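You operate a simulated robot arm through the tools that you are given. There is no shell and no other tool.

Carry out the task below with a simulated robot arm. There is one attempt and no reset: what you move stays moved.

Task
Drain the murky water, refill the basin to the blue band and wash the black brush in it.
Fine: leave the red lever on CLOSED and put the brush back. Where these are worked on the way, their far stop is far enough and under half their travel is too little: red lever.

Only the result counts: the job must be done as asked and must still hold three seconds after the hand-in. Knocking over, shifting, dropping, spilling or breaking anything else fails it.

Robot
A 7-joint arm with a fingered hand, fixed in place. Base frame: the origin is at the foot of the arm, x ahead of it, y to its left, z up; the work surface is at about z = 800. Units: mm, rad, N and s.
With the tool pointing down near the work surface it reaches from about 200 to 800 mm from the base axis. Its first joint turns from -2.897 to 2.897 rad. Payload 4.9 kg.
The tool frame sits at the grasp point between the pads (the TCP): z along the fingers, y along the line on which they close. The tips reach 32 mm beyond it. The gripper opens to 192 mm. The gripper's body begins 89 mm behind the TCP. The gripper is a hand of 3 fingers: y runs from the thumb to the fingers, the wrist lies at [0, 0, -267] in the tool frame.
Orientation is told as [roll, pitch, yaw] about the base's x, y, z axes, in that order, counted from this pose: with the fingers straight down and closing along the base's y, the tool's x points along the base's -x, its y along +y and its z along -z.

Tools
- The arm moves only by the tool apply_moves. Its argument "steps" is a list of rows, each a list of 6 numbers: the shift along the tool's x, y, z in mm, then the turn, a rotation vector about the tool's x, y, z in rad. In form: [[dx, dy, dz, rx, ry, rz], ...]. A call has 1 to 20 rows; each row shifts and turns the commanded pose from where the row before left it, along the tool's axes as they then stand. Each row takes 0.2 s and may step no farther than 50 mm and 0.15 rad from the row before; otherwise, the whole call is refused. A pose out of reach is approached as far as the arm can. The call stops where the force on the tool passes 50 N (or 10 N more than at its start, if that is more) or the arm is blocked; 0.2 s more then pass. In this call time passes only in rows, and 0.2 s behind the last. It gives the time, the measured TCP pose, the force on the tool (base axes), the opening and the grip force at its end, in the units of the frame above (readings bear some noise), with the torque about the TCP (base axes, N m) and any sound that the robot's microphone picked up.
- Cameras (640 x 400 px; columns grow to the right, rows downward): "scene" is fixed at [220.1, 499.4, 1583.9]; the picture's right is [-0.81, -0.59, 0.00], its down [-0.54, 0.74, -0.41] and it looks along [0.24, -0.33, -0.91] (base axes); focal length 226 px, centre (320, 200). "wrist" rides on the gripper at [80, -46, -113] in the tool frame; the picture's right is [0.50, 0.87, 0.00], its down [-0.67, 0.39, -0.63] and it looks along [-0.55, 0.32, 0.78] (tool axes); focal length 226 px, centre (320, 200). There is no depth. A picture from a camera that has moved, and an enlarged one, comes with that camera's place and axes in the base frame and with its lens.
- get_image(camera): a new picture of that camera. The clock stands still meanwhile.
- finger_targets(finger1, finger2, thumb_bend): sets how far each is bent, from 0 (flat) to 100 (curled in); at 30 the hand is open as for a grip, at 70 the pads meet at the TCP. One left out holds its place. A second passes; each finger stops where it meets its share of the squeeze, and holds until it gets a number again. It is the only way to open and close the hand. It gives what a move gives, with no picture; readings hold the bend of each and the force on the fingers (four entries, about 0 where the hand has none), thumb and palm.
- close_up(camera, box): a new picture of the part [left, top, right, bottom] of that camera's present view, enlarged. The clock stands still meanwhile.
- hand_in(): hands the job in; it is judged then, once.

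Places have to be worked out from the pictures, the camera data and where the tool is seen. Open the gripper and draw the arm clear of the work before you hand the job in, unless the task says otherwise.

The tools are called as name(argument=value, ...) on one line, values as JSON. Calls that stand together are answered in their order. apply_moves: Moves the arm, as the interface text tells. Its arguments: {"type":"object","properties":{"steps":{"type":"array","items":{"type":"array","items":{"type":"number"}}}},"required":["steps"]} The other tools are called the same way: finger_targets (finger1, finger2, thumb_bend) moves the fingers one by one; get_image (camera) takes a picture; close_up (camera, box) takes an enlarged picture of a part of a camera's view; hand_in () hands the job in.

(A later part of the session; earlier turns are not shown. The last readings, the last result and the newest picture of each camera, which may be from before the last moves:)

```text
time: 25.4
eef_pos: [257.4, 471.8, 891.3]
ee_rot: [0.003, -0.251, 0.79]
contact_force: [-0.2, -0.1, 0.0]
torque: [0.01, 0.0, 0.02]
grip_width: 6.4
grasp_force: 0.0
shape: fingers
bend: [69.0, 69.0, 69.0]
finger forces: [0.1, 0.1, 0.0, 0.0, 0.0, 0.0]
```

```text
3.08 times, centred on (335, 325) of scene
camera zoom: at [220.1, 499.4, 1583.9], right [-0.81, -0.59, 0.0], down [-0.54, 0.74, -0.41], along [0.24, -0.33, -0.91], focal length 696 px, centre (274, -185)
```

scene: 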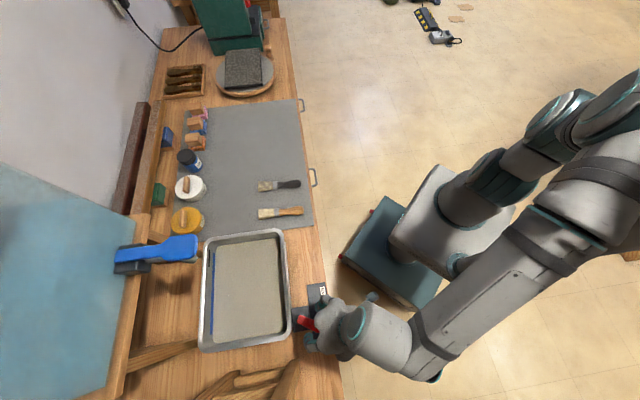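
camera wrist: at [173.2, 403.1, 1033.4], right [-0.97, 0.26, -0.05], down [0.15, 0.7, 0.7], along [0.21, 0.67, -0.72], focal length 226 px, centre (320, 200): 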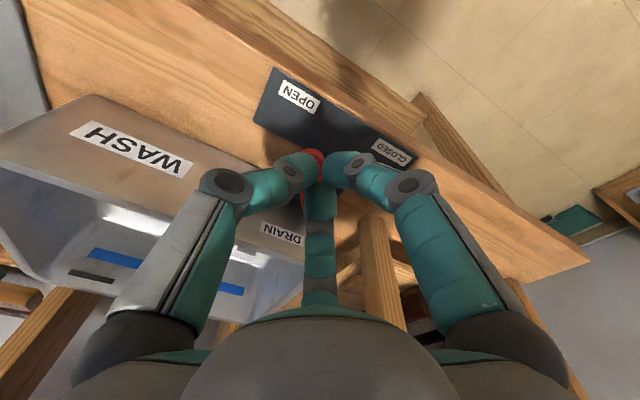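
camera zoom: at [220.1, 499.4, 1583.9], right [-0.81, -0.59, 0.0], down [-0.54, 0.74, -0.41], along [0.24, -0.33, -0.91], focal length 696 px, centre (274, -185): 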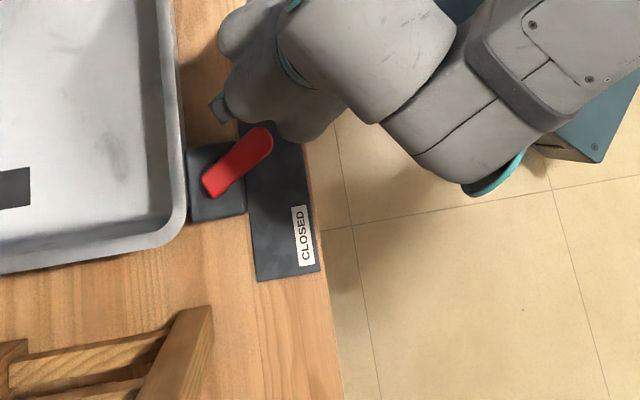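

The lever clearly stands at OPEN and the poker is on its far side. I lower 21 mm and push toward CLOSED.

apply_moves(steps=[[2.6, 0, 10.2, 0, 0, 0], [2.6, 0, 10.2, 0, 0, 0], [0, 8, 0, 0, 0, 0], [0, 8, 0, 0, 0, 0], [0, 8, 0, 0, 0, 0], [0, 8, 0, 0, 0, 0]])

close_up(camera="wrist", box=[200, 80, 440, 320])

close_up(camera="scene", box=[270, 260, 400, 390])

```text
time: 26.8
eef_pos: [235.6, 492.0, 870.8]
ee_rot: [0.005, -0.249, 0.789]
contact_force: [0.2, -0.6, -0.8]
torque: [0.0, -0.03, -0.06]
grip_width: 5.9
grasp_force: 0.6
shape: fingers
bend: [69.0, 69.0, 69.0]
finger forces: [0.0, 0.9, 0.1, 0.0, 0.0, 0.0]
```

```text
1.67 times, centred on (320, 200) of wrist
camera zoom: at [193.9, 383.6, 960.8], right [-0.96, 0.27, -0.12], down [0.07, 0.62, 0.78], along [0.28, 0.74, -0.62], focal length 377 px, centre (320, 200)
```

zoom: 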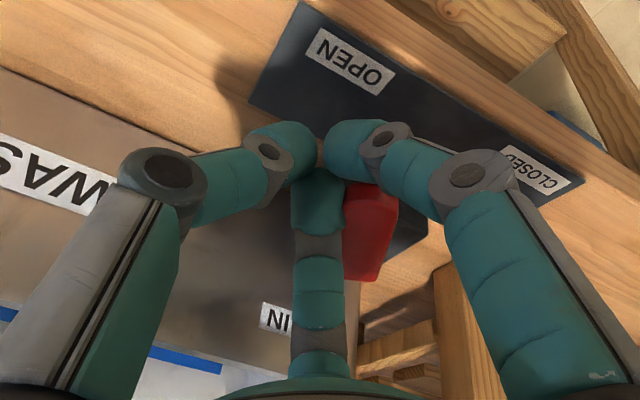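

```text
3.08 times, centred on (335, 325) of scene
camera zoom: at [220.1, 499.4, 1583.9], right [-0.81, -0.59, 0.0], down [-0.54, 0.74, -0.41], along [0.24, -0.33, -0.91], focal length 696 px, centre (274, -185)
```

zoom: 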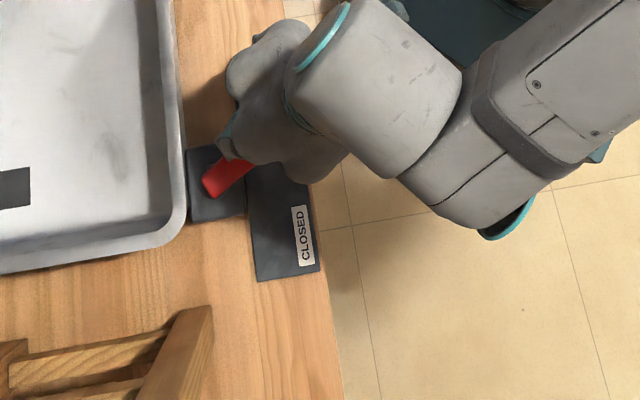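

Contact with the lever is starting (0.9 N). I push on toward CLOSED.

apply_moves(steps=[[0, 8, 0, 0, 0, 0], [0, 8, 0, 0, 0, 0], [0, 8, 0, 0, 0, 0], [0, 8, 0, 0, 0, 0], [0, 8, 0, 0, 0, 0]])

close_up(camera="wrist", box=[200, 80, 440, 320])

close_up(camera="scene", box=[270, 260, 400, 390])

```text
time: 28.0
eef_pos: [206.5, 519.2, 870.0]
ee_rot: [0.005, -0.247, 0.789]
contact_force: [-0.2, 0.1, -0.2]
torque: [-0.01, -0.01, 0.01]
grip_width: 5.9
grasp_force: 0.4
shape: fingers
bend: [69.0, 69.0, 69.0]
finger forces: [0.1, 0.3, 0.0, 0.0, 0.1, 0.0]
```

```text
1.67 times, centred on (320, 200) of wrist
camera zoom: at [165.9, 412.3, 961.1], right [-0.96, 0.27, -0.12], down [0.07, 0.62, 0.78], along [0.28, 0.74, -0.61], focal length 377 px, centre (320, 200)
```

zoom: 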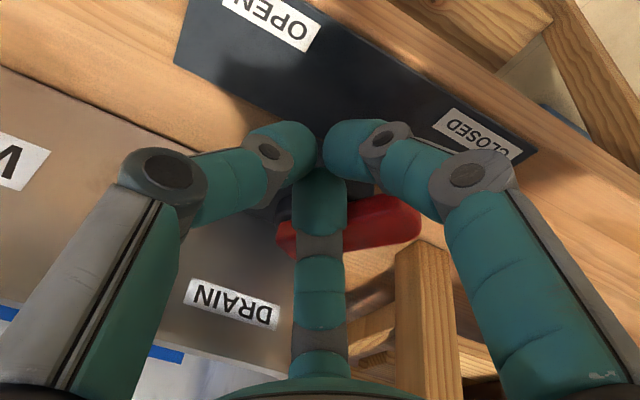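

```text
3.08 times, centred on (335, 325) of scene
camera zoom: at [220.1, 499.4, 1583.9], right [-0.81, -0.59, 0.0], down [-0.54, 0.74, -0.41], along [0.24, -0.33, -0.91], focal length 696 px, centre (274, -185)
```

zoom: 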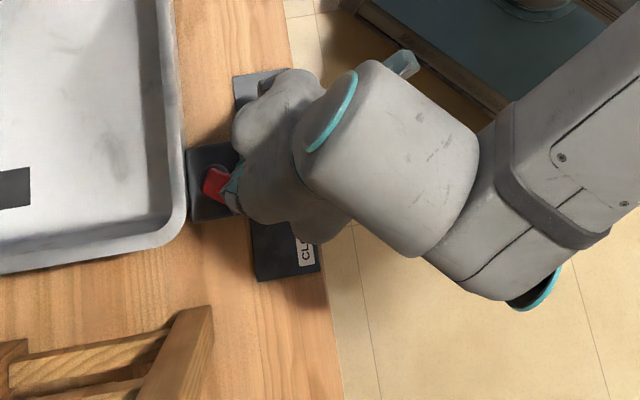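

The lever is following (already nearly pointing to CLOSED). I keep pushing until it meets the stop.

apply_moves(steps=[[0, 6, 0, 0, 0, 0], [0, 6, 0, 0, 0, 0], [0, 6, 0, 0, 0, 0], [0, 5, 0, 0, 0, 0]])

close_up(camera="wrist", box=[200, 80, 440, 320])

```text
time: 29.0
eef_pos: [190.2, 534.7, 870.8]
ee_rot: [0.001, -0.246, 0.789]
contact_force: [13.0, -24.1, 12.3]
torque: [-0.01, -0.28, -0.61]
grip_width: 13.5
grasp_force: 18.8
shape: fingers
bend: [69.0, 71.0, 66.0]
finger forces: [0.1, 37.2, 0.0, 0.0, 0.0, 0.0]
```

```text
1.67 times, centred on (320, 200) of wrist
camera zoom: at [149.1, 427.2, 960.4], right [-0.96, 0.27, -0.12], down [0.08, 0.62, 0.78], along [0.28, 0.73, -0.62], focal length 377 px, centre (320, 200)
```

zoom: 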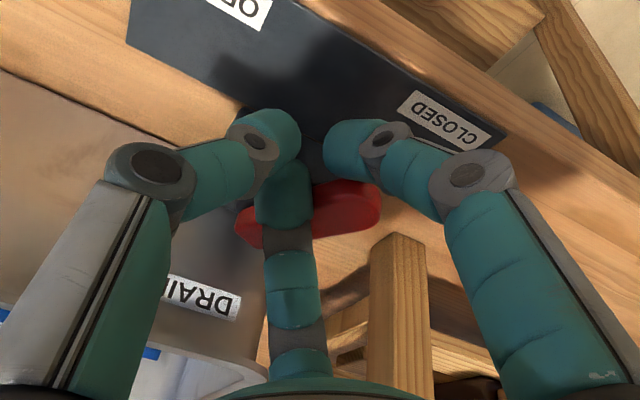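

37 N on finger 2: the lever is at the CLOSED stop. I back off, rise and check the lever in the scene camera.

apply_moves(steps=[[0, -8, 0, 0, 0, 0], [0, -12, 0, 0, 0, 0], [0, -20, 0, 0, 0, 0], [-5, -20, -20, 0, 0, 0], [-10, -20, -38, 0, 0, 0], [-10, -20, -38, 0, 0, 0]])

close_up(camera="scene", box=[290, 275, 345, 355])

get_image(camera="wrist")

```text
time: 30.4
eef_pos: [264.5, 466.0, 969.3]
ee_rot: [0.005, -0.247, 0.791]
contact_force: [0.3, -1.1, -0.5]
torque: [0.01, 0.02, -0.03]
grip_width: 5.9
grasp_force: 0.0
shape: fingers
bend: [69.0, 69.0, 69.0]
finger forces: [0.0, 0.0, 0.0, 0.1, 0.0, 0.0]
```

```text
5.00 times, centred on (318, 315) of scene
camera zoom: at [220.1, 499.4, 1583.9], right [-0.81, -0.59, 0.0], down [-0.54, 0.74, -0.41], along [0.24, -0.33, -0.91], focal length 1131 px, centre (332, -375)
```

zoom: 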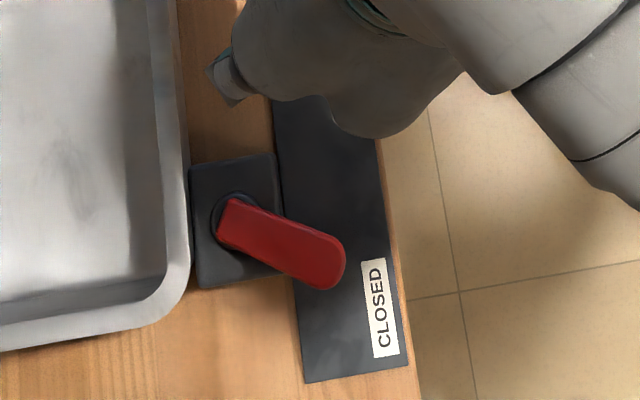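

```text
taken
camera wrist: at [223.3, 358.1, 1059.9], right [-0.96, 0.26, -0.12], down [0.07, 0.62, 0.78], along [0.28, 0.74, -0.62], focal length 226 px, centre (320, 200)
```

wrist: 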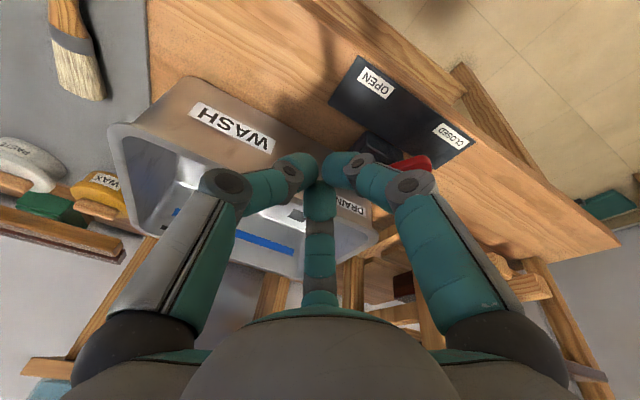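

The lever is back exactly at CLOSED. Next I need to understand the tap, so I rise and turn the hand so the wrist camera looks at it from the robot's side.

apply_moves(steps=[[-0.3, -7.4, -47.6, 0, 0, 0], [-0.3, -7.4, -47.6, 0, 0, 0], [-0.3, -7.4, -47.6, 0, 0, 0], [-0.3, -7.4, -47.6, 0, 0, 0], [-0.3, -7.4, -47.6, 0, 0, 0], [0, 0, 0, 0.0306, 0, 0.121], [0, 0, 0, 0.0306, 0, 0.121], [0, 0, 0, 0.0306, 0, 0.121], [0, 0, 0, 0.0306, 0, 0.121], [0, 0, 0, 0, -0.15, 0], [0, 0, 0, 0, -0.15, 0]])

get_image(camera="wrist")

get_image(camera="scene")

```text
time: 32.8
eef_pos: [248.8, 398.0, 1201.6]
ee_rot: [0.006, -0.549, 0.286]
contact_force: [-0.3, -0.4, 0.5]
torque: [0.04, 0.0, 0.03]
grip_width: 6.1
grasp_force: 0.0
shape: fingers
bend: [69.0, 69.0, 69.0]
finger forces: [0.0, 0.1, 0.0, 0.0, 0.1, 0.1]
```

```text
taken
camera wrist: at [140.6, 317.4, 1255.5], right [-0.66, 0.71, -0.26], down [0.12, 0.44, 0.89], along [0.74, 0.55, -0.37], focal length 226 px, centre (320, 200)
```

wrist: 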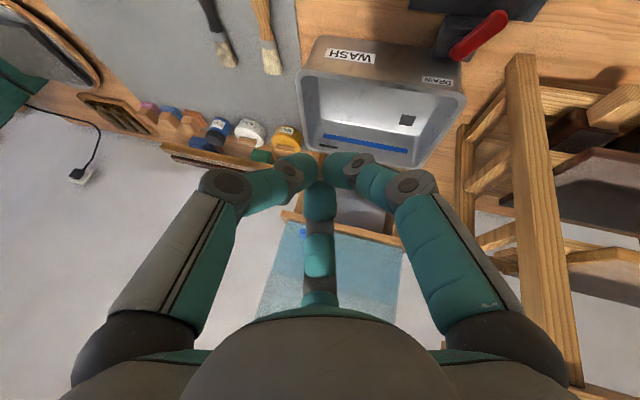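

```text
taken
```

scene: 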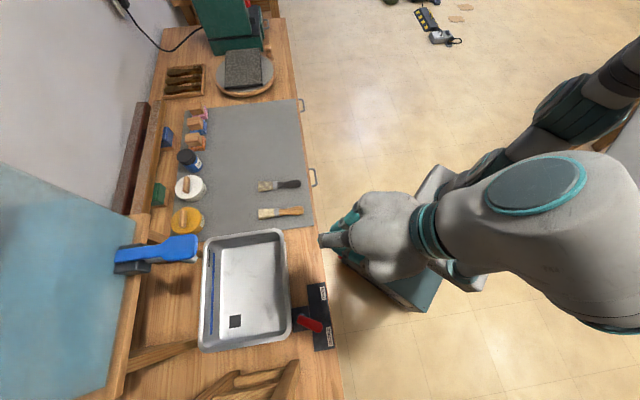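

The tap is hidden right behind the middle finger in this view. I turn the hand a further 0.3 rad so it appears in the gap between the fingers.

apply_moves(steps=[[0, 0, 0, 0.0783, 0, 0.128], [0, 0, 0, 0.0783, 0, 0.128]])

close_up(camera="wrist", box=[280, 100, 480, 320])

get_image(camera="wrist")

```text
time: 33.4
eef_pos: [248.7, 399.4, 1200.3]
ee_rot: [0.007, -0.548, -0.011]
contact_force: [-1.0, -0.9, 0.3]
torque: [0.0, 0.0, 0.06]
grip_width: 5.9
grasp_force: 0.1
shape: fingers
bend: [69.0, 69.0, 69.0]
finger forces: [0.1, 0.1, 0.0, 0.1, 0.0, 0.0]
```

```text
1.82 times, centred on (380, 210) of wrist
camera zoom: at [121.7, 353.4, 1256.3], right [-0.42, 0.87, -0.26], down [0.25, 0.38, 0.89], along [0.87, 0.31, -0.38], focal length 411 px, centre (211, 182)
```

zoom: 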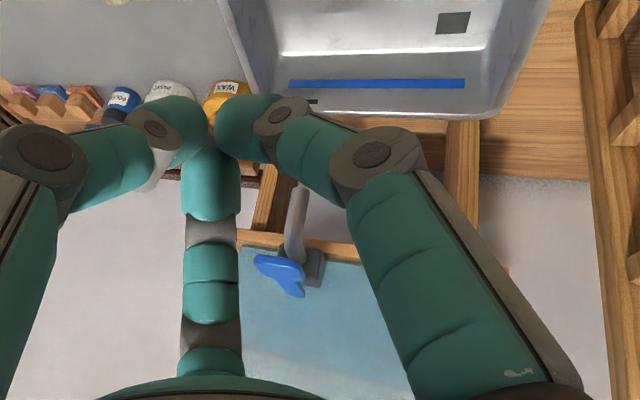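

```text
taken
camera wrist: at [121.7, 353.4, 1256.3], right [-0.42, 0.87, -0.26], down [0.25, 0.38, 0.89], along [0.87, 0.31, -0.38], focal length 226 px, centre (320, 200)
```

wrist: 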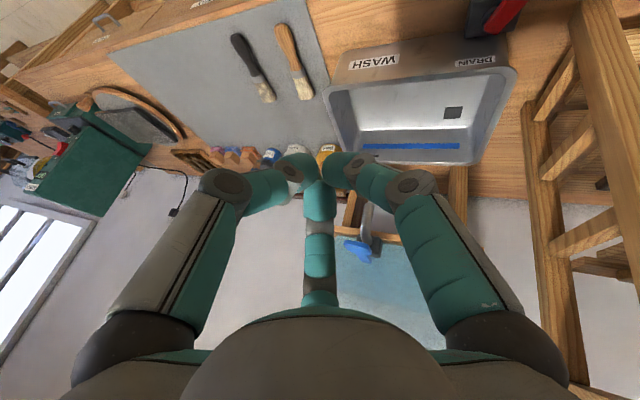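

The tap is visible in the gap now; I zoom in on it.

close_up(camera="wrist", box=[335, 190, 415, 280])

close_up(camera="scene", box=[100, 220, 210, 290])

```text
4.44 times, centred on (375, 235) of wrist
camera zoom: at [121.7, 353.4, 1256.3], right [-0.42, 0.87, -0.26], down [0.25, 0.38, 0.89], along [0.87, 0.31, -0.38], focal length 1005 px, centre (76, 44)
```

zoom: 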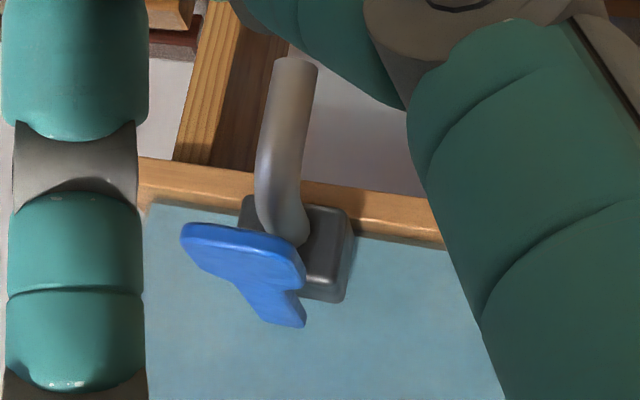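

```text
5.71 times, centred on (155, 255) of scene
camera zoom: at [220.1, 499.4, 1583.9], right [-0.81, -0.59, 0.0], down [-0.54, 0.74, -0.41], along [0.24, -0.33, -0.91], focal length 1292 px, centre (1263, -114)
```

zoom: 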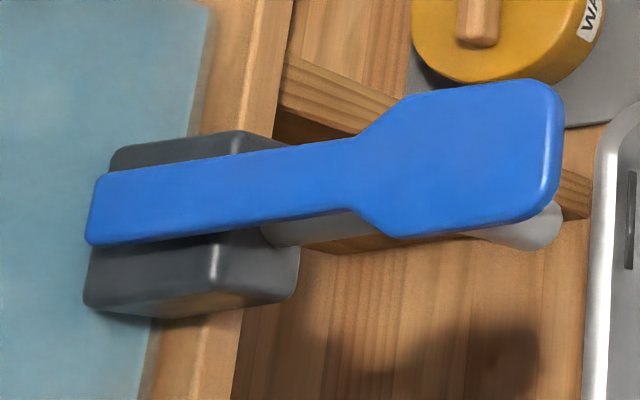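

From both cameras the paddle's centre is about [484, 580, 1157] and the lever runs back along the bench to its block, so it looks like a press-down tap. I turn the hand to face the tap from the mat side, to keep the basin visible to the scene camera.

apply_moves(steps=[[0, 0, 0, -0.0723, 0, -0.1184], [0, 0, 0, -0.0723, 0, -0.1184], [0, 0, 0, -0.0723, 0, -0.1184], [0, 0, 0, -0.0723, 0, -0.1184], [0, 0, 0, -0.0723, 0, -0.1184], [0, 0, 0, -0.0723, 0, -0.1184], [0, 0, 0, -0.0723, 0, -0.1184], [0, 0, 0, -0.0723, 0, -0.1184], [0, 0, 0, 0, -0.15, 0]])

```text
time: 35.4
eef_pos: [248.3, 399.2, 1200.5]
ee_rot: [0.005, -0.702, 1.098]
contact_force: [0.0, -0.3, -0.5]
torque: [0.01, -0.02, -0.03]
grip_width: 6.0
grasp_force: 0.0
shape: fingers
bend: [69.0, 69.0, 69.0]
finger forces: [0.1, 0.1, 0.0, 0.0, 0.0, 0.1]
```

The hand is turned (yaw 1.1, tilt 0.7). I now travel to a hover above the paddle at about [475, 562, 1230].

apply_moves(steps=[[-34.7, -21.3, 22.7, 0, 0, 0], [-34.7, -21.3, 22.7, 0, 0, 0], [-34.7, -21.3, 22.7, 0, 0, 0], [-34.7, -21.3, 22.7, 0, 0, 0], [-34.7, -21.3, 22.7, 0, 0, 0], [-34.7, -21.3, 22.7, 0, 0, 0]])

get_image(camera="scene")

get_image(camera="wrist")

```text
time: 36.8
eef_pos: [477.0, 563.0, 1229.4]
ee_rot: [0.004, -0.702, 1.098]
contact_force: [1.0, -0.2, 0.8]
torque: [-0.1, 0.02, 0.01]
grip_width: 6.2
grasp_force: 0.1
shape: fingers
bend: [69.0, 69.0, 69.0]
finger forces: [0.0, 0.1, 0.0, 0.0, 0.0, 0.0]
```

```text
taken
```

scene: 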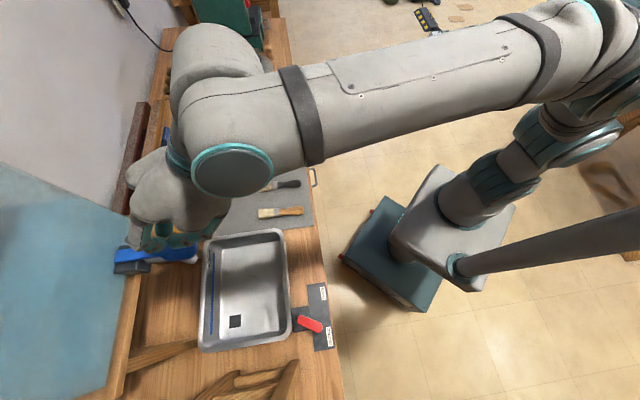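

```text
taken
camera wrist: at [456.5, 421.6, 1266.4], right [-0.95, 0.05, -0.32], down [-0.29, 0.27, 0.92], along [0.13, 0.96, -0.24], focal length 226 px, centre (320, 200)
```

wrist: 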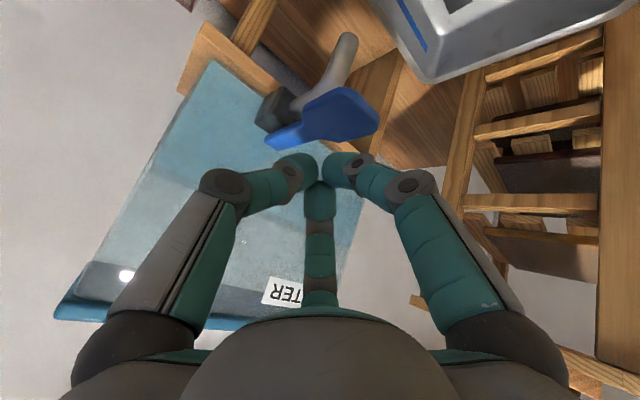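

The hand hovers above the paddle and the scene camera sees the whole basin. I zoom on the tap once more before pressing.

close_up(camera="wrist", box=[240, 20, 400, 200])

close_up(camera="scene", box=[100, 200, 300, 360])

```text
2.22 times, centred on (320, 110) of wrist
camera zoom: at [456.5, 421.6, 1266.4], right [-0.95, 0.05, -0.32], down [-0.29, 0.27, 0.92], along [0.13, 0.96, -0.24], focal length 502 px, centre (320, 400)
```

zoom: 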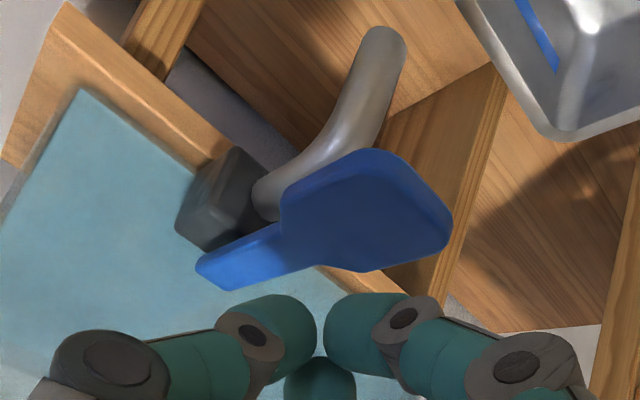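

```text
2.50 times, centred on (200, 280) of scene
camera zoom: at [220.1, 499.4, 1583.9], right [-0.81, -0.59, 0.0], down [-0.54, 0.74, -0.41], along [0.24, -0.33, -0.91], focal length 565 px, centre (620, 0)
```

zoom: 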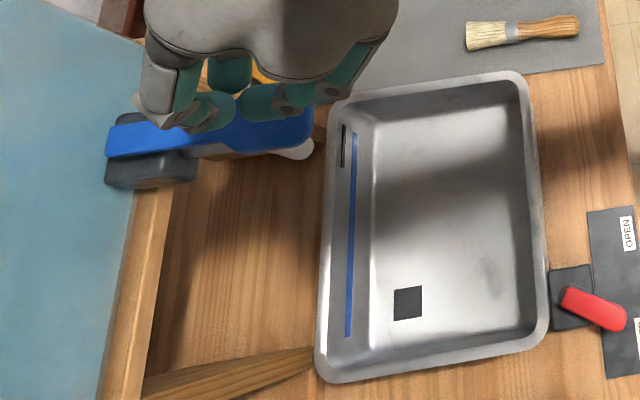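

The spout's end is at about [509, 602, 1050], over the basin's far part, so water will fall inside. I lower onto the paddle in small steps.

apply_moves(steps=[[6.44, 0, 7.65, 0, 0, 0], [6.44, 0, 7.65, 0, 0, 0], [6.44, 0, 7.65, 0, 0, 0]])

close_up(camera="wrist", box=[240, 20, 400, 200])

```text
time: 37.6
eef_pos: [474.9, 561.1, 1199.0]
ee_rot: [0.004, -0.703, 1.098]
contact_force: [-0.1, 0.7, 0.1]
torque: [-0.04, 0.0, 0.01]
grip_width: 6.3
grasp_force: 0.1
shape: fingers
bend: [69.0, 69.0, 69.0]
finger forces: [0.1, 0.0, 0.0, 0.0, 0.0, 0.1]
```

```text
2.22 times, centred on (320, 110) of wrist
camera zoom: at [454.6, 420.1, 1236.2], right [-0.95, 0.05, -0.32], down [-0.3, 0.27, 0.92], along [0.13, 0.96, -0.24], focal length 502 px, centre (320, 400)
```

zoom: 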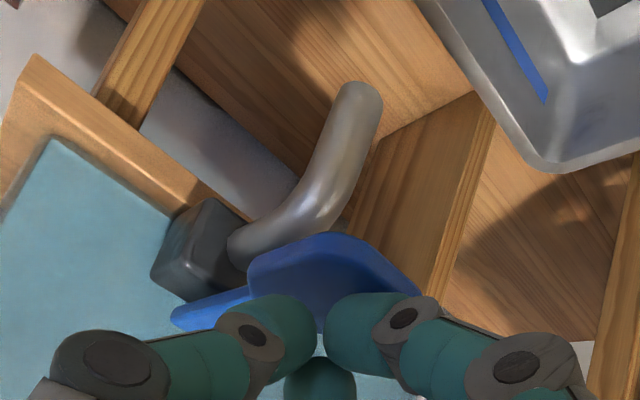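

Still free of contact at tip height about 1175. I continue down in 4 mm steps.

apply_moves(steps=[[2.6, 0, 3.1, 0, 0, 0], [2.6, 0, 3.1, 0, 0, 0], [2.6, 0, 3.1, 0, 0, 0]])

close_up(camera="wrist", box=[240, 20, 400, 200])

```text
time: 38.4
eef_pos: [473.6, 562.5, 1187.9]
ee_rot: [0.005, -0.7, 1.098]
contact_force: [-0.1, -0.6, 1.3]
torque: [0.06, -0.04, 0.01]
grip_width: 4.5
grasp_force: 1.1
shape: fingers
bend: [70.0, 69.0, 69.0]
finger forces: [1.2, 0.1, 0.0, 0.0, 0.1, 0.0]
```

```text
2.22 times, centred on (320, 110) of wrist
camera zoom: at [454.0, 420.7, 1223.4], right [-0.95, 0.05, -0.32], down [-0.29, 0.27, 0.92], along [0.13, 0.96, -0.24], focal length 502 px, centre (320, 400)
```

zoom: 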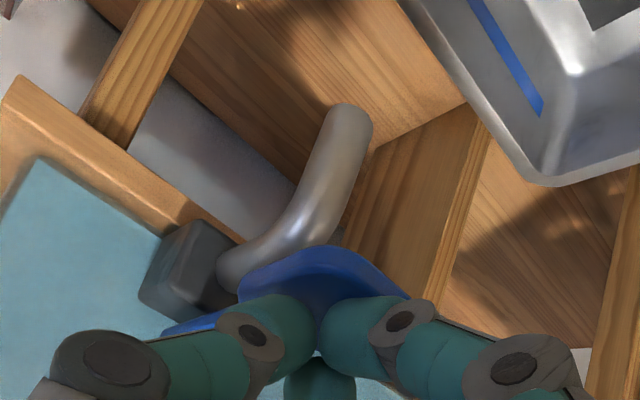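

Finger 1 just touched the paddle (1.2 N). I press down 12 mm and look for water.

apply_moves(steps=[[2.6, 0, 3.1, 0, 0, 0], [2.6, 0, 3.1, 0, 0, 0], [2.6, 0, 3.1, 0, 0, 0]])

close_up(camera="wrist", box=[240, 20, 400, 200])

close_up(camera="scene", box=[100, 200, 300, 360])

```text
time: 39.2
eef_pos: [475.8, 562.2, 1174.3]
ee_rot: [0.006, -0.703, 1.1]
contact_force: [-0.8, -1.2, 2.6]
torque: [0.0, 0.0, 0.04]
grip_width: 4.9
grasp_force: 1.0
shape: fingers
bend: [70.0, 69.0, 69.0]
finger forces: [2.5, 0.1, 0.0, 0.1, 0.0, 0.0]
```

```text
2.22 times, centred on (320, 110) of wrist
camera zoom: at [455.1, 420.3, 1210.3], right [-0.95, 0.05, -0.32], down [-0.3, 0.27, 0.92], along [0.13, 0.96, -0.24], focal length 502 px, centre (320, 400)
```

zoom: 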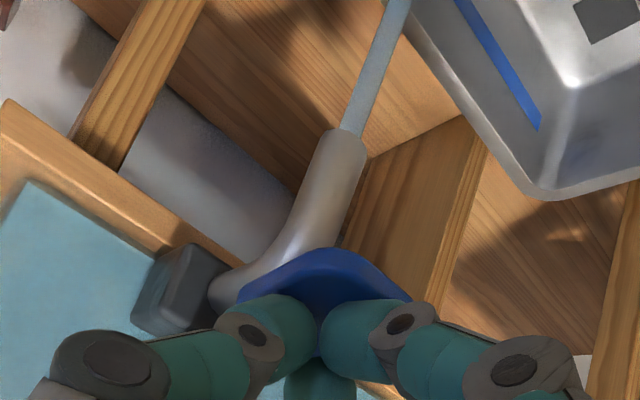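

```text
2.50 times, centred on (200, 280) of scene
camera zoom: at [220.1, 499.4, 1583.9], right [-0.81, -0.59, 0.0], down [-0.54, 0.74, -0.41], along [0.24, -0.33, -0.91], focal length 565 px, centre (620, 0)
```

zoom: 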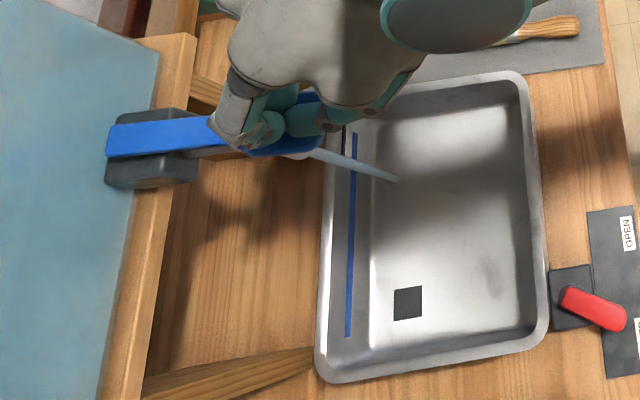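

Water is flowing from the spout into the basin. I hold here for 2 s and check the level.

apply_moves(steps=[[0, 0, 0, 0, 0, 0], [0, 0, 0, 0, 0, 0], [0, 0, 0, 0, 0, 0], [0, 0, 0, 0, 0, 0], [0, 0, 0, 0, 0, 0], [0, 0, 0, 0, 0, 0], [0, 0, 0, 0, 0, 0], [0, 0, 0, 0, 0, 0], [0, 0, 0, 0, 0, 0], [0, 0, 0, 0, 0, 0]])

close_up(camera="scene", box=[180, 220, 310, 360])

get_image(camera="wrist")

```text
time: 41.4
eef_pos: [474.7, 562.6, 1173.9]
ee_rot: [0.006, -0.699, 1.098]
contact_force: [-1.0, -0.8, 1.8]
torque: [0.01, 0.02, 0.01]
grip_width: 5.0
grasp_force: 1.5
shape: fingers
bend: [70.0, 69.0, 69.0]
finger forces: [2.5, 0.0, 0.0, 0.0, 0.0, 0.0]
```

```text
2.86 times, centred on (245, 290) of scene
camera zoom: at [220.1, 499.4, 1583.9], right [-0.81, -0.59, 0.0], down [-0.54, 0.74, -0.41], along [0.24, -0.33, -0.91], focal length 646 px, centre (534, -57)
```

zoom: 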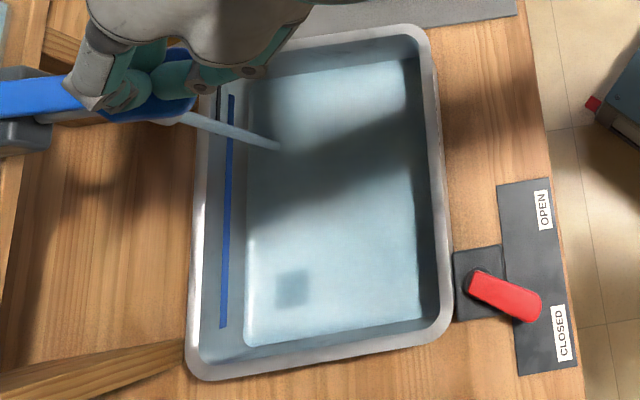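

```text
taken
camera wrist: at [455.0, 420.3, 1210.0], right [-0.95, 0.05, -0.32], down [-0.29, 0.27, 0.92], along [0.13, 0.96, -0.24], focal length 226 px, centre (320, 200)
```

wrist: 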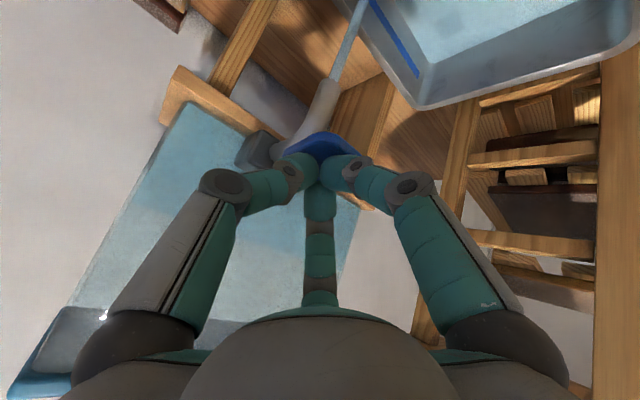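

The level is rising well and the lever stays on CLOSED. I hold for 3 s more and check against the band.

apply_moves(steps=[[0, 0, 0, 0, 0, 0], [0, 0, 0, 0, 0, 0], [0, 0, 0, 0, 0, 0], [0, 0, 0, 0, 0, 0], [0, 0, 0, 0, 0, 0], [0, 0, 0, 0, 0, 0], [0, 0, 0, 0, 0, 0], [0, 0, 0, 0, 0, 0], [0, 0, 0, 0, 0, 0], [0, 0, 0, 0, 0, 0], [0, 0, 0, 0, 0, 0], [0, 0, 0, 0, 0, 0], [0, 0, 0, 0, 0, 0], [0, 0, 0, 0, 0, 0]])

close_up(camera="scene", box=[180, 220, 310, 360])

close_up(camera="scene", box=[195, 280, 245, 350])

```text
time: 44.4
eef_pos: [475.1, 560.8, 1174.3]
ee_rot: [0.007, -0.701, 1.099]
contact_force: [-1.0, -1.0, 2.1]
torque: [0.01, 0.04, 0.0]
grip_width: 5.0
grasp_force: 0.9
shape: fingers
bend: [70.0, 69.0, 69.0]
finger forces: [2.6, 0.1, 0.1, 0.1, 0.1, 0.1]
```

```text
2.86 times, centred on (245, 290) of scene
camera zoom: at [220.1, 499.4, 1583.9], right [-0.81, -0.59, 0.0], down [-0.54, 0.74, -0.41], along [0.24, -0.33, -0.91], focal length 646 px, centre (534, -57)
```

zoom: 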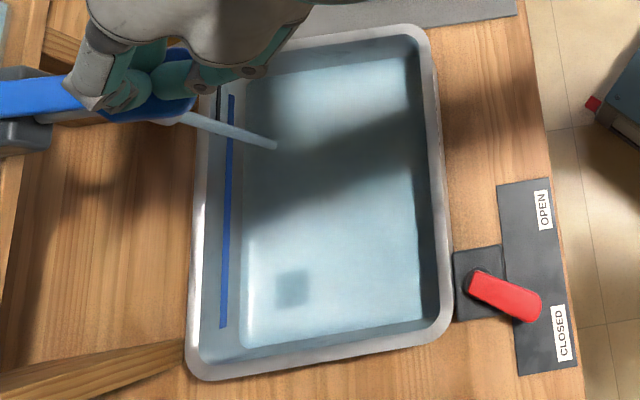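

```text
5.71 times, centred on (220, 315) of scene
camera zoom: at [220.1, 499.4, 1583.9], right [-0.81, -0.59, 0.0], down [-0.54, 0.74, -0.41], along [0.24, -0.33, -0.91], focal length 1292 px, centre (891, -457)
```

zoom: 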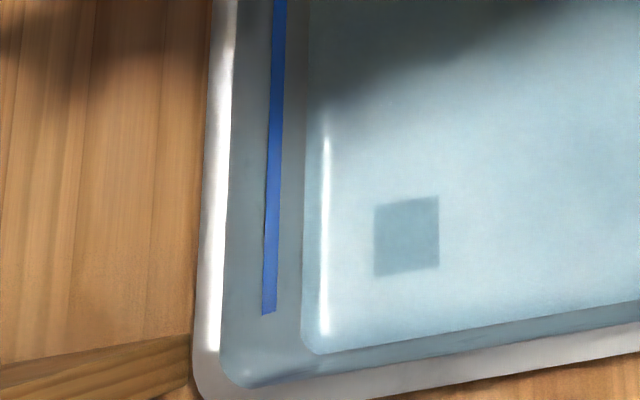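

The water's edge has moved about halfway toward the band since the floor was covered. I hold for 3.4 s more.

apply_moves(steps=[[0, 0, 0, 0, 0, 0], [0, 0, 0, 0, 0, 0], [0, 0, 0, 0, 0, 0], [0, 0, 0, 0, 0, 0], [0, 0, 0, 0, 0, 0], [0, 0, 0, 0, 0, 0], [0, 0, 0, 0, 0, 0], [0, 0, 0, 0, 0, 0], [0, 0, 0, 0, 0, 0], [0, 0, 0, 0, 0, 0], [0, 0, 0, 0, 0, 0], [0, 0, 0, 0, 0, 0], [0, 0, 0, 0, 0, 0], [0, 0, 0, 0, 0, 0], [0, 0, 0, 0, 0, 0], [0, 0, 0, 0, 0, 0]])

close_up(camera="scene", box=[180, 220, 310, 360])

close_up(camera="scene", box=[195, 280, 245, 350])

```text
time: 47.8
eef_pos: [473.5, 560.9, 1174.6]
ee_rot: [0.006, -0.7, 1.098]
contact_force: [-0.9, -0.3, 1.9]
torque: [0.01, 0.03, 0.01]
grip_width: 4.8
grasp_force: 1.6
shape: fingers
bend: [70.0, 69.0, 69.0]
finger forces: [2.6, 0.0, 0.0, 0.1, 0.0, 0.0]
```

```text
2.86 times, centred on (245, 290) of scene
camera zoom: at [220.1, 499.4, 1583.9], right [-0.81, -0.59, 0.0], down [-0.54, 0.74, -0.41], along [0.24, -0.33, -0.91], focal length 646 px, centre (534, -57)
```

zoom: 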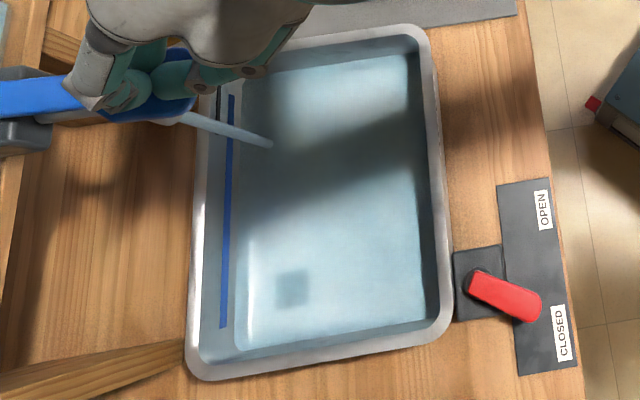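

```text
5.71 times, centred on (220, 315) of scene
camera zoom: at [220.1, 499.4, 1583.9], right [-0.81, -0.59, 0.0], down [-0.54, 0.74, -0.41], along [0.24, -0.33, -0.91], focal length 1292 px, centre (891, -457)
```

zoom: 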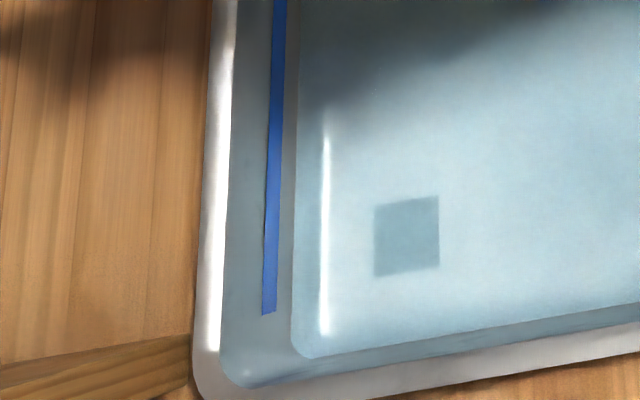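

About 3 px/s at this zoom; the band's lower edge is 15 px away and its middle 22 px. I hold 4 s more.

apply_moves(steps=[[0, 0, 0, 0, 0, 0], [0, 0, 0, 0, 0, 0], [0, 0, 0, 0, 0, 0], [0, 0, 0, 0, 0, 0], [0, 0, 0, 0, 0, 0], [0, 0, 0, 0, 0, 0], [0, 0, 0, 0, 0, 0], [0, 0, 0, 0, 0, 0], [0, 0, 0, 0, 0, 0], [0, 0, 0, 0, 0, 0], [0, 0, 0, 0, 0, 0], [0, 0, 0, 0, 0, 0], [0, 0, 0, 0, 0, 0], [0, 0, 0, 0, 0, 0], [0, 0, 0, 0, 0, 0], [0, 0, 0, 0, 0, 0], [0, 0, 0, 0, 0, 0], [0, 0, 0, 0, 0, 0], [0, 0, 0, 0, 0, 0]])

close_up(camera="scene", box=[195, 280, 245, 350])

close_up(camera="wrist", box=[320, 0, 520, 125])

```text
time: 51.8
eef_pos: [473.7, 561.5, 1174.1]
ee_rot: [0.005, -0.7, 1.098]
contact_force: [-0.4, -0.6, 2.2]
torque: [0.0, 0.03, 0.02]
grip_width: 4.7
grasp_force: 0.9
shape: fingers
bend: [70.0, 69.0, 69.0]
finger forces: [2.6, 0.0, 0.0, 0.0, 0.1, 0.0]
```

```text
5.71 times, centred on (220, 315) of scene
camera zoom: at [220.1, 499.4, 1583.9], right [-0.81, -0.59, 0.0], down [-0.54, 0.74, -0.41], along [0.24, -0.33, -0.91], focal length 1292 px, centre (891, -457)
```

zoom: 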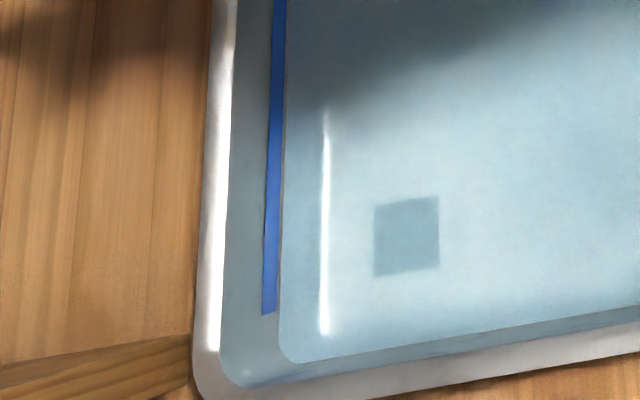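

```text
3.20 times, centred on (420, 62) of wrist
camera zoom: at [455.0, 420.3, 1210.0], right [-0.95, 0.05, -0.32], down [-0.29, 0.27, 0.92], along [0.13, 0.96, -0.24], focal length 723 px, centre (0, 640)
```

zoom: 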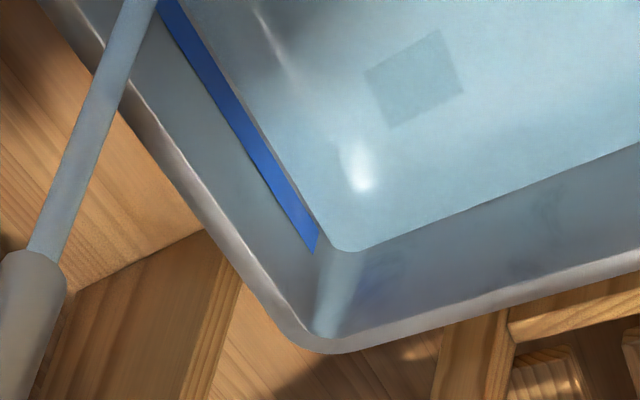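

The water is nearly touching the band's lower edge; the middle is about 4 s away. I hold 2.4 s more and check.

apply_moves(steps=[[0, 0, 0, 0, 0, 0], [0, 0, 0, 0, 0, 0], [0, 0, 0, 0, 0, 0], [0, 0, 0, 0, 0, 0], [0, 0, 0, 0, 0, 0], [0, 0, 0, 0, 0, 0], [0, 0, 0, 0, 0, 0], [0, 0, 0, 0, 0, 0], [0, 0, 0, 0, 0, 0], [0, 0, 0, 0, 0, 0], [0, 0, 0, 0, 0, 0]])

close_up(camera="scene", box=[195, 280, 245, 350])

close_up(camera="wrist", box=[320, 0, 520, 125])

```text
time: 54.2
eef_pos: [474.2, 560.8, 1174.4]
ee_rot: [0.006, -0.699, 1.098]
contact_force: [-0.5, 0.0, 2.1]
torque: [0.02, -0.02, 0.02]
grip_width: 5.0
grasp_force: 1.5
shape: fingers
bend: [70.0, 69.0, 69.0]
finger forces: [2.6, 0.0, 0.0, 0.0, 0.0, 0.0]
```

```text
5.71 times, centred on (220, 315) of scene
camera zoom: at [220.1, 499.4, 1583.9], right [-0.81, -0.59, 0.0], down [-0.54, 0.74, -0.41], along [0.24, -0.33, -0.91], focal length 1292 px, centre (891, -457)
```

zoom: 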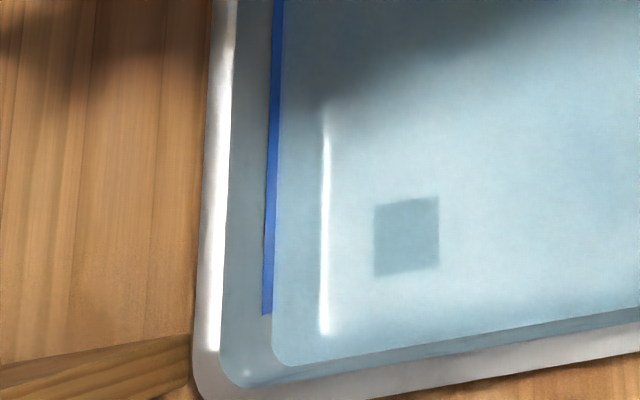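

```text
3.20 times, centred on (420, 62) of wrist
camera zoom: at [455.0, 420.3, 1210.0], right [-0.95, 0.05, -0.32], down [-0.29, 0.27, 0.92], along [0.13, 0.96, -0.24], focal length 723 px, centre (0, 640)
```

zoom: 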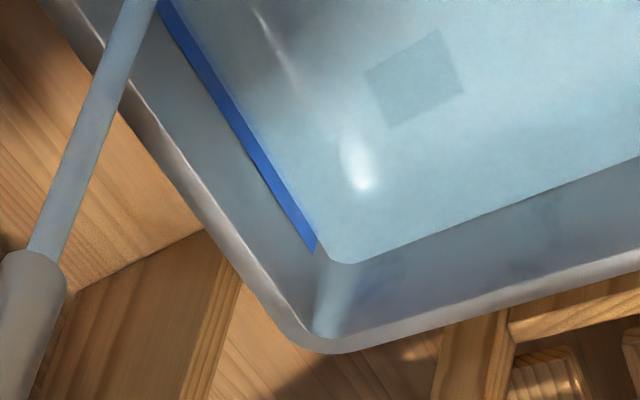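

The water now stands within the band (just under its middle). I release the paddle by lifting quickly.

apply_moves(steps=[[-19.3, 0, -23, 0, 0, 0], [-19.3, 0, -23, 0, 0, 0]])

close_up(camera="scene", box=[195, 280, 245, 350])

close_up(camera="wrist", box=[240, 0, 480, 200])

get_image(camera="scene")

```text
time: 54.8
eef_pos: [475.3, 559.4, 1233.9]
ee_rot: [0.006, -0.697, 1.097]
contact_force: [-0.3, 0.1, -1.7]
torque: [0.02, -0.05, 0.0]
grip_width: 5.5
grasp_force: 0.1
shape: fingers
bend: [69.0, 69.0, 69.0]
finger forces: [0.0, 0.0, 0.1, 0.0, 0.0, 0.1]
```

```text
5.71 times, centred on (220, 315) of scene
camera zoom: at [220.1, 499.4, 1583.9], right [-0.81, -0.59, 0.0], down [-0.54, 0.74, -0.41], along [0.24, -0.33, -0.91], focal length 1292 px, centre (891, -457)
```

zoom: 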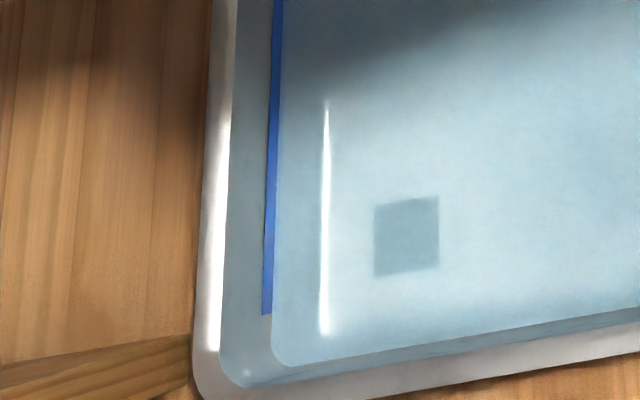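

```text
2.00 times, centred on (360, 100) of wrist
camera zoom: at [456.7, 418.2, 1270.4], right [-0.95, 0.05, -0.32], down [-0.29, 0.27, 0.92], along [0.13, 0.96, -0.24], focal length 452 px, centre (240, 400)
```

zoom: 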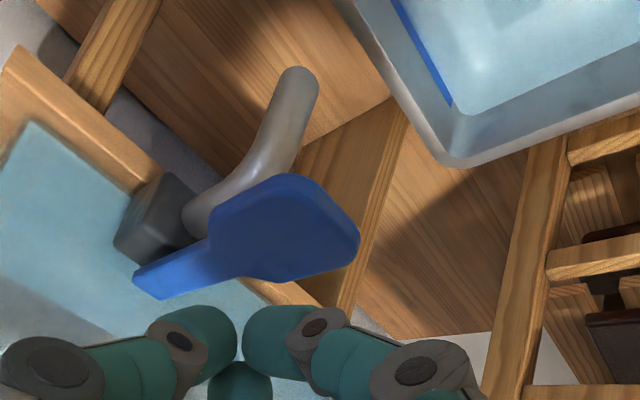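

```text
taken
```

scene: 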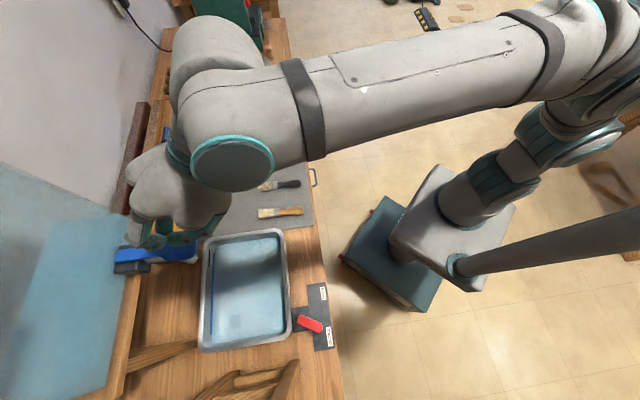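

The tap sprang back and the stream has stopped. I zoom in strongly on the waterline against the band to judge how far up the band it stands.

close_up(camera="scene", box=[205, 290, 225, 340])

close_up(camera="wrist", box=[410, 0, 500, 90])

```text
8.00 times, centred on (215, 315) of scene
camera zoom: at [220.1, 499.4, 1583.9], right [-0.81, -0.59, 0.0], down [-0.54, 0.74, -0.41], along [0.24, -0.33, -0.91], focal length 1809 px, centre (1160, -720)
```

zoom: 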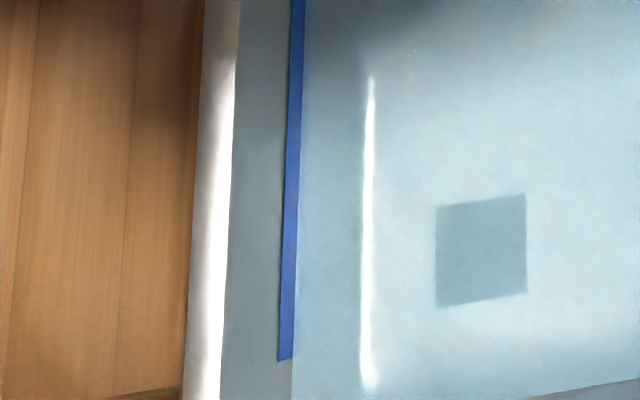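

```text
4.44 times, centred on (455, 45) of wrist
camera zoom: at [456.7, 418.2, 1270.4], right [-0.95, 0.05, -0.32], down [-0.29, 0.27, 0.92], along [0.13, 0.96, -0.24], focal length 1005 px, centre (-280, 889)
```

zoom: 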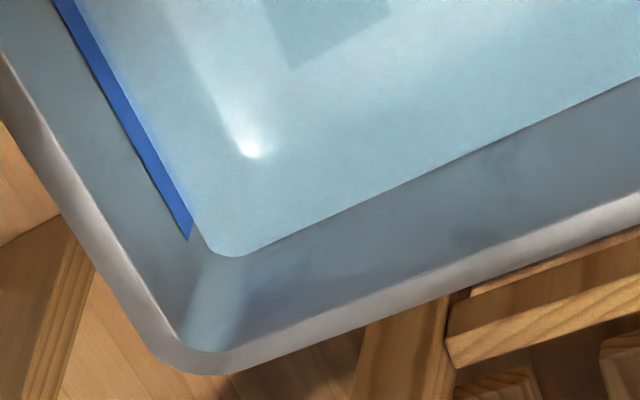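

The water covers roughly the lower third of the band. A short extra press of about half a second brings it closer to the middle.

apply_moves(steps=[[14.2, 0, 16.8, 0, 0, 0], [14.2, 0, 16.8, 0, 0, 0], [10.3, 0, 12.2, 0, 0, 0], [0, 0, 0, 0, 0, 0], [-19.3, 0, -23, 0, 0, 0], [-19.3, 0, -23, 0, 0, 0]])

close_up(camera="scene", box=[205, 290, 225, 340])

close_up(camera="wrist", box=[240, 0, 480, 200])

```text
time: 56.2
eef_pos: [473.7, 563.5, 1233.1]
ee_rot: [0.005, -0.697, 1.098]
contact_force: [-0.2, 0.7, -0.3]
torque: [0.04, -0.02, -0.02]
grip_width: 5.4
grasp_force: 0.0
shape: fingers
bend: [69.0, 69.0, 69.0]
finger forces: [0.0, 0.1, 0.1, 0.1, 0.0, 0.1]
```

```text
8.00 times, centred on (215, 315) of scene
camera zoom: at [220.1, 499.4, 1583.9], right [-0.81, -0.59, 0.0], down [-0.54, 0.74, -0.41], along [0.24, -0.33, -0.91], focal length 1809 px, centre (1160, -720)
```

zoom: 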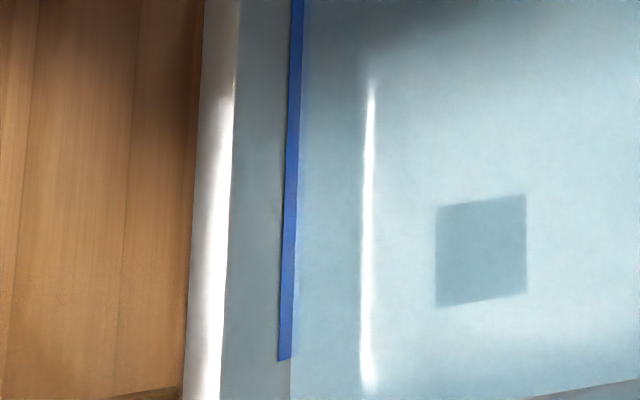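

```text
2.00 times, centred on (360, 100) of wrist
camera zoom: at [453.9, 422.5, 1269.6], right [-0.95, 0.05, -0.32], down [-0.29, 0.27, 0.92], along [0.13, 0.96, -0.24], focal length 452 px, centre (240, 400)
```

zoom: 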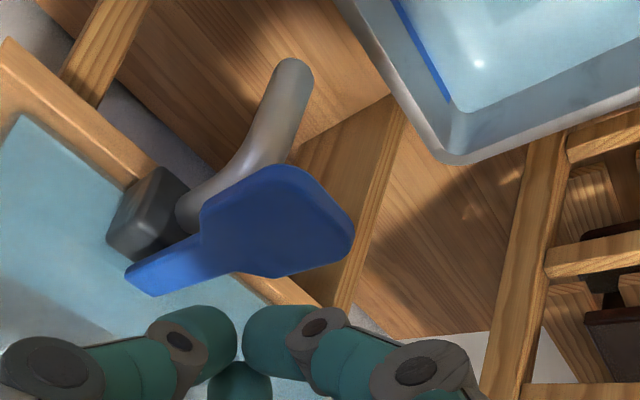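

The tap is closed again and the level stands near the band's middle. I retreat from the tap and carry the hand over the mat toward the black brush.

apply_moves(steps=[[16.6, 0, -27, 0, 0, 0], [16.6, 0, -27, 0, 0, 0], [32.6, -28.8, -8.1, 0, 0, 0], [32.6, -28.8, -8.1, 0, 0, 0], [32.6, -28.8, -8.1, 0, 0, 0], [32.6, -28.8, -8.1, 0, 0, 0], [32.6, -28.8, -8.1, 0, 0, 0], [32.6, -28.8, -8.1, 0, 0, 0], [32.6, -28.8, -8.1, 0, 0, 0], [0, 0, 0, 0.0857, 0, 0.1023], [0, 0, 0, 0.0857, 0, 0.1023], [0, 0, 0, 0.0857, 0, 0.1023], [0, 0, 0, 0, 0.12, 0], [0, 0, 0, 0, 0.12, 0], [0, 0, 0, 0, 0.12, 0]])

finger_targets(finger1=40, finger2=40, thumb_bend=40)

get_image(camera="wrist")

get_image(camera="scene")

```text
time: 59.4
eef_pos: [531.7, 227.3, 1149.8]
ee_rot: [0.005, -0.337, 0.699]
contact_force: [1.0, -0.6, 0.0]
torque: [0.01, 0.03, 0.02]
grip_width: 5.6
grasp_force: 0.1
shape: fingers
bend: [69.0, 69.0, 69.0]
finger forces: [0.0, 0.1, 0.1, 0.0, 0.1, 0.0]
```

```text
time: 60.4
eef_pos: [530.1, 227.0, 1150.9]
ee_rot: [0.007, -0.338, 0.7]
contact_force: [0.1, 0.2, 0.3]
torque: [0.01, 0.01, 0.0]
grip_width: 126.2
grasp_force: 0.0
shape: fingers
bend: [40.0, 40.0, 40.0]
finger forces: [0.0, 0.1, 0.1, 0.1, 0.1, 0.0]
```

```text
taken
camera wrist: at [474.3, 118.6, 1231.4], right [-0.92, 0.36, -0.16], down [0.08, 0.57, 0.82], along [0.39, 0.74, -0.55], focal length 226 px, centre (320, 200)
```

wrist: 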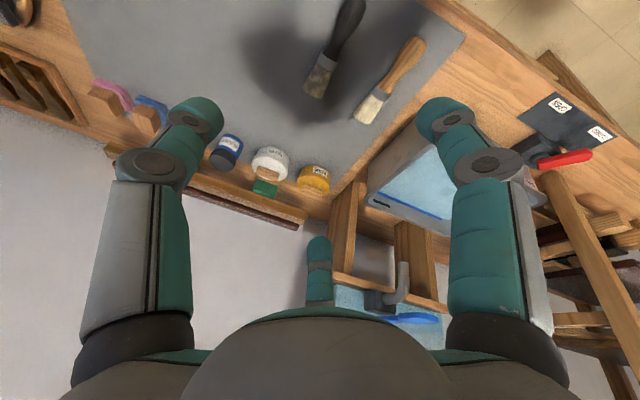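

```text
taken
```

scene: 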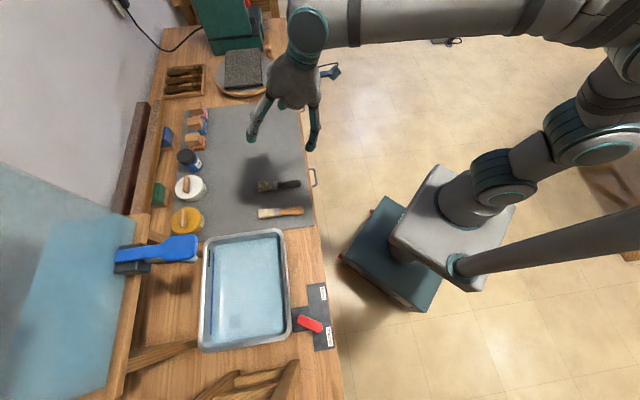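

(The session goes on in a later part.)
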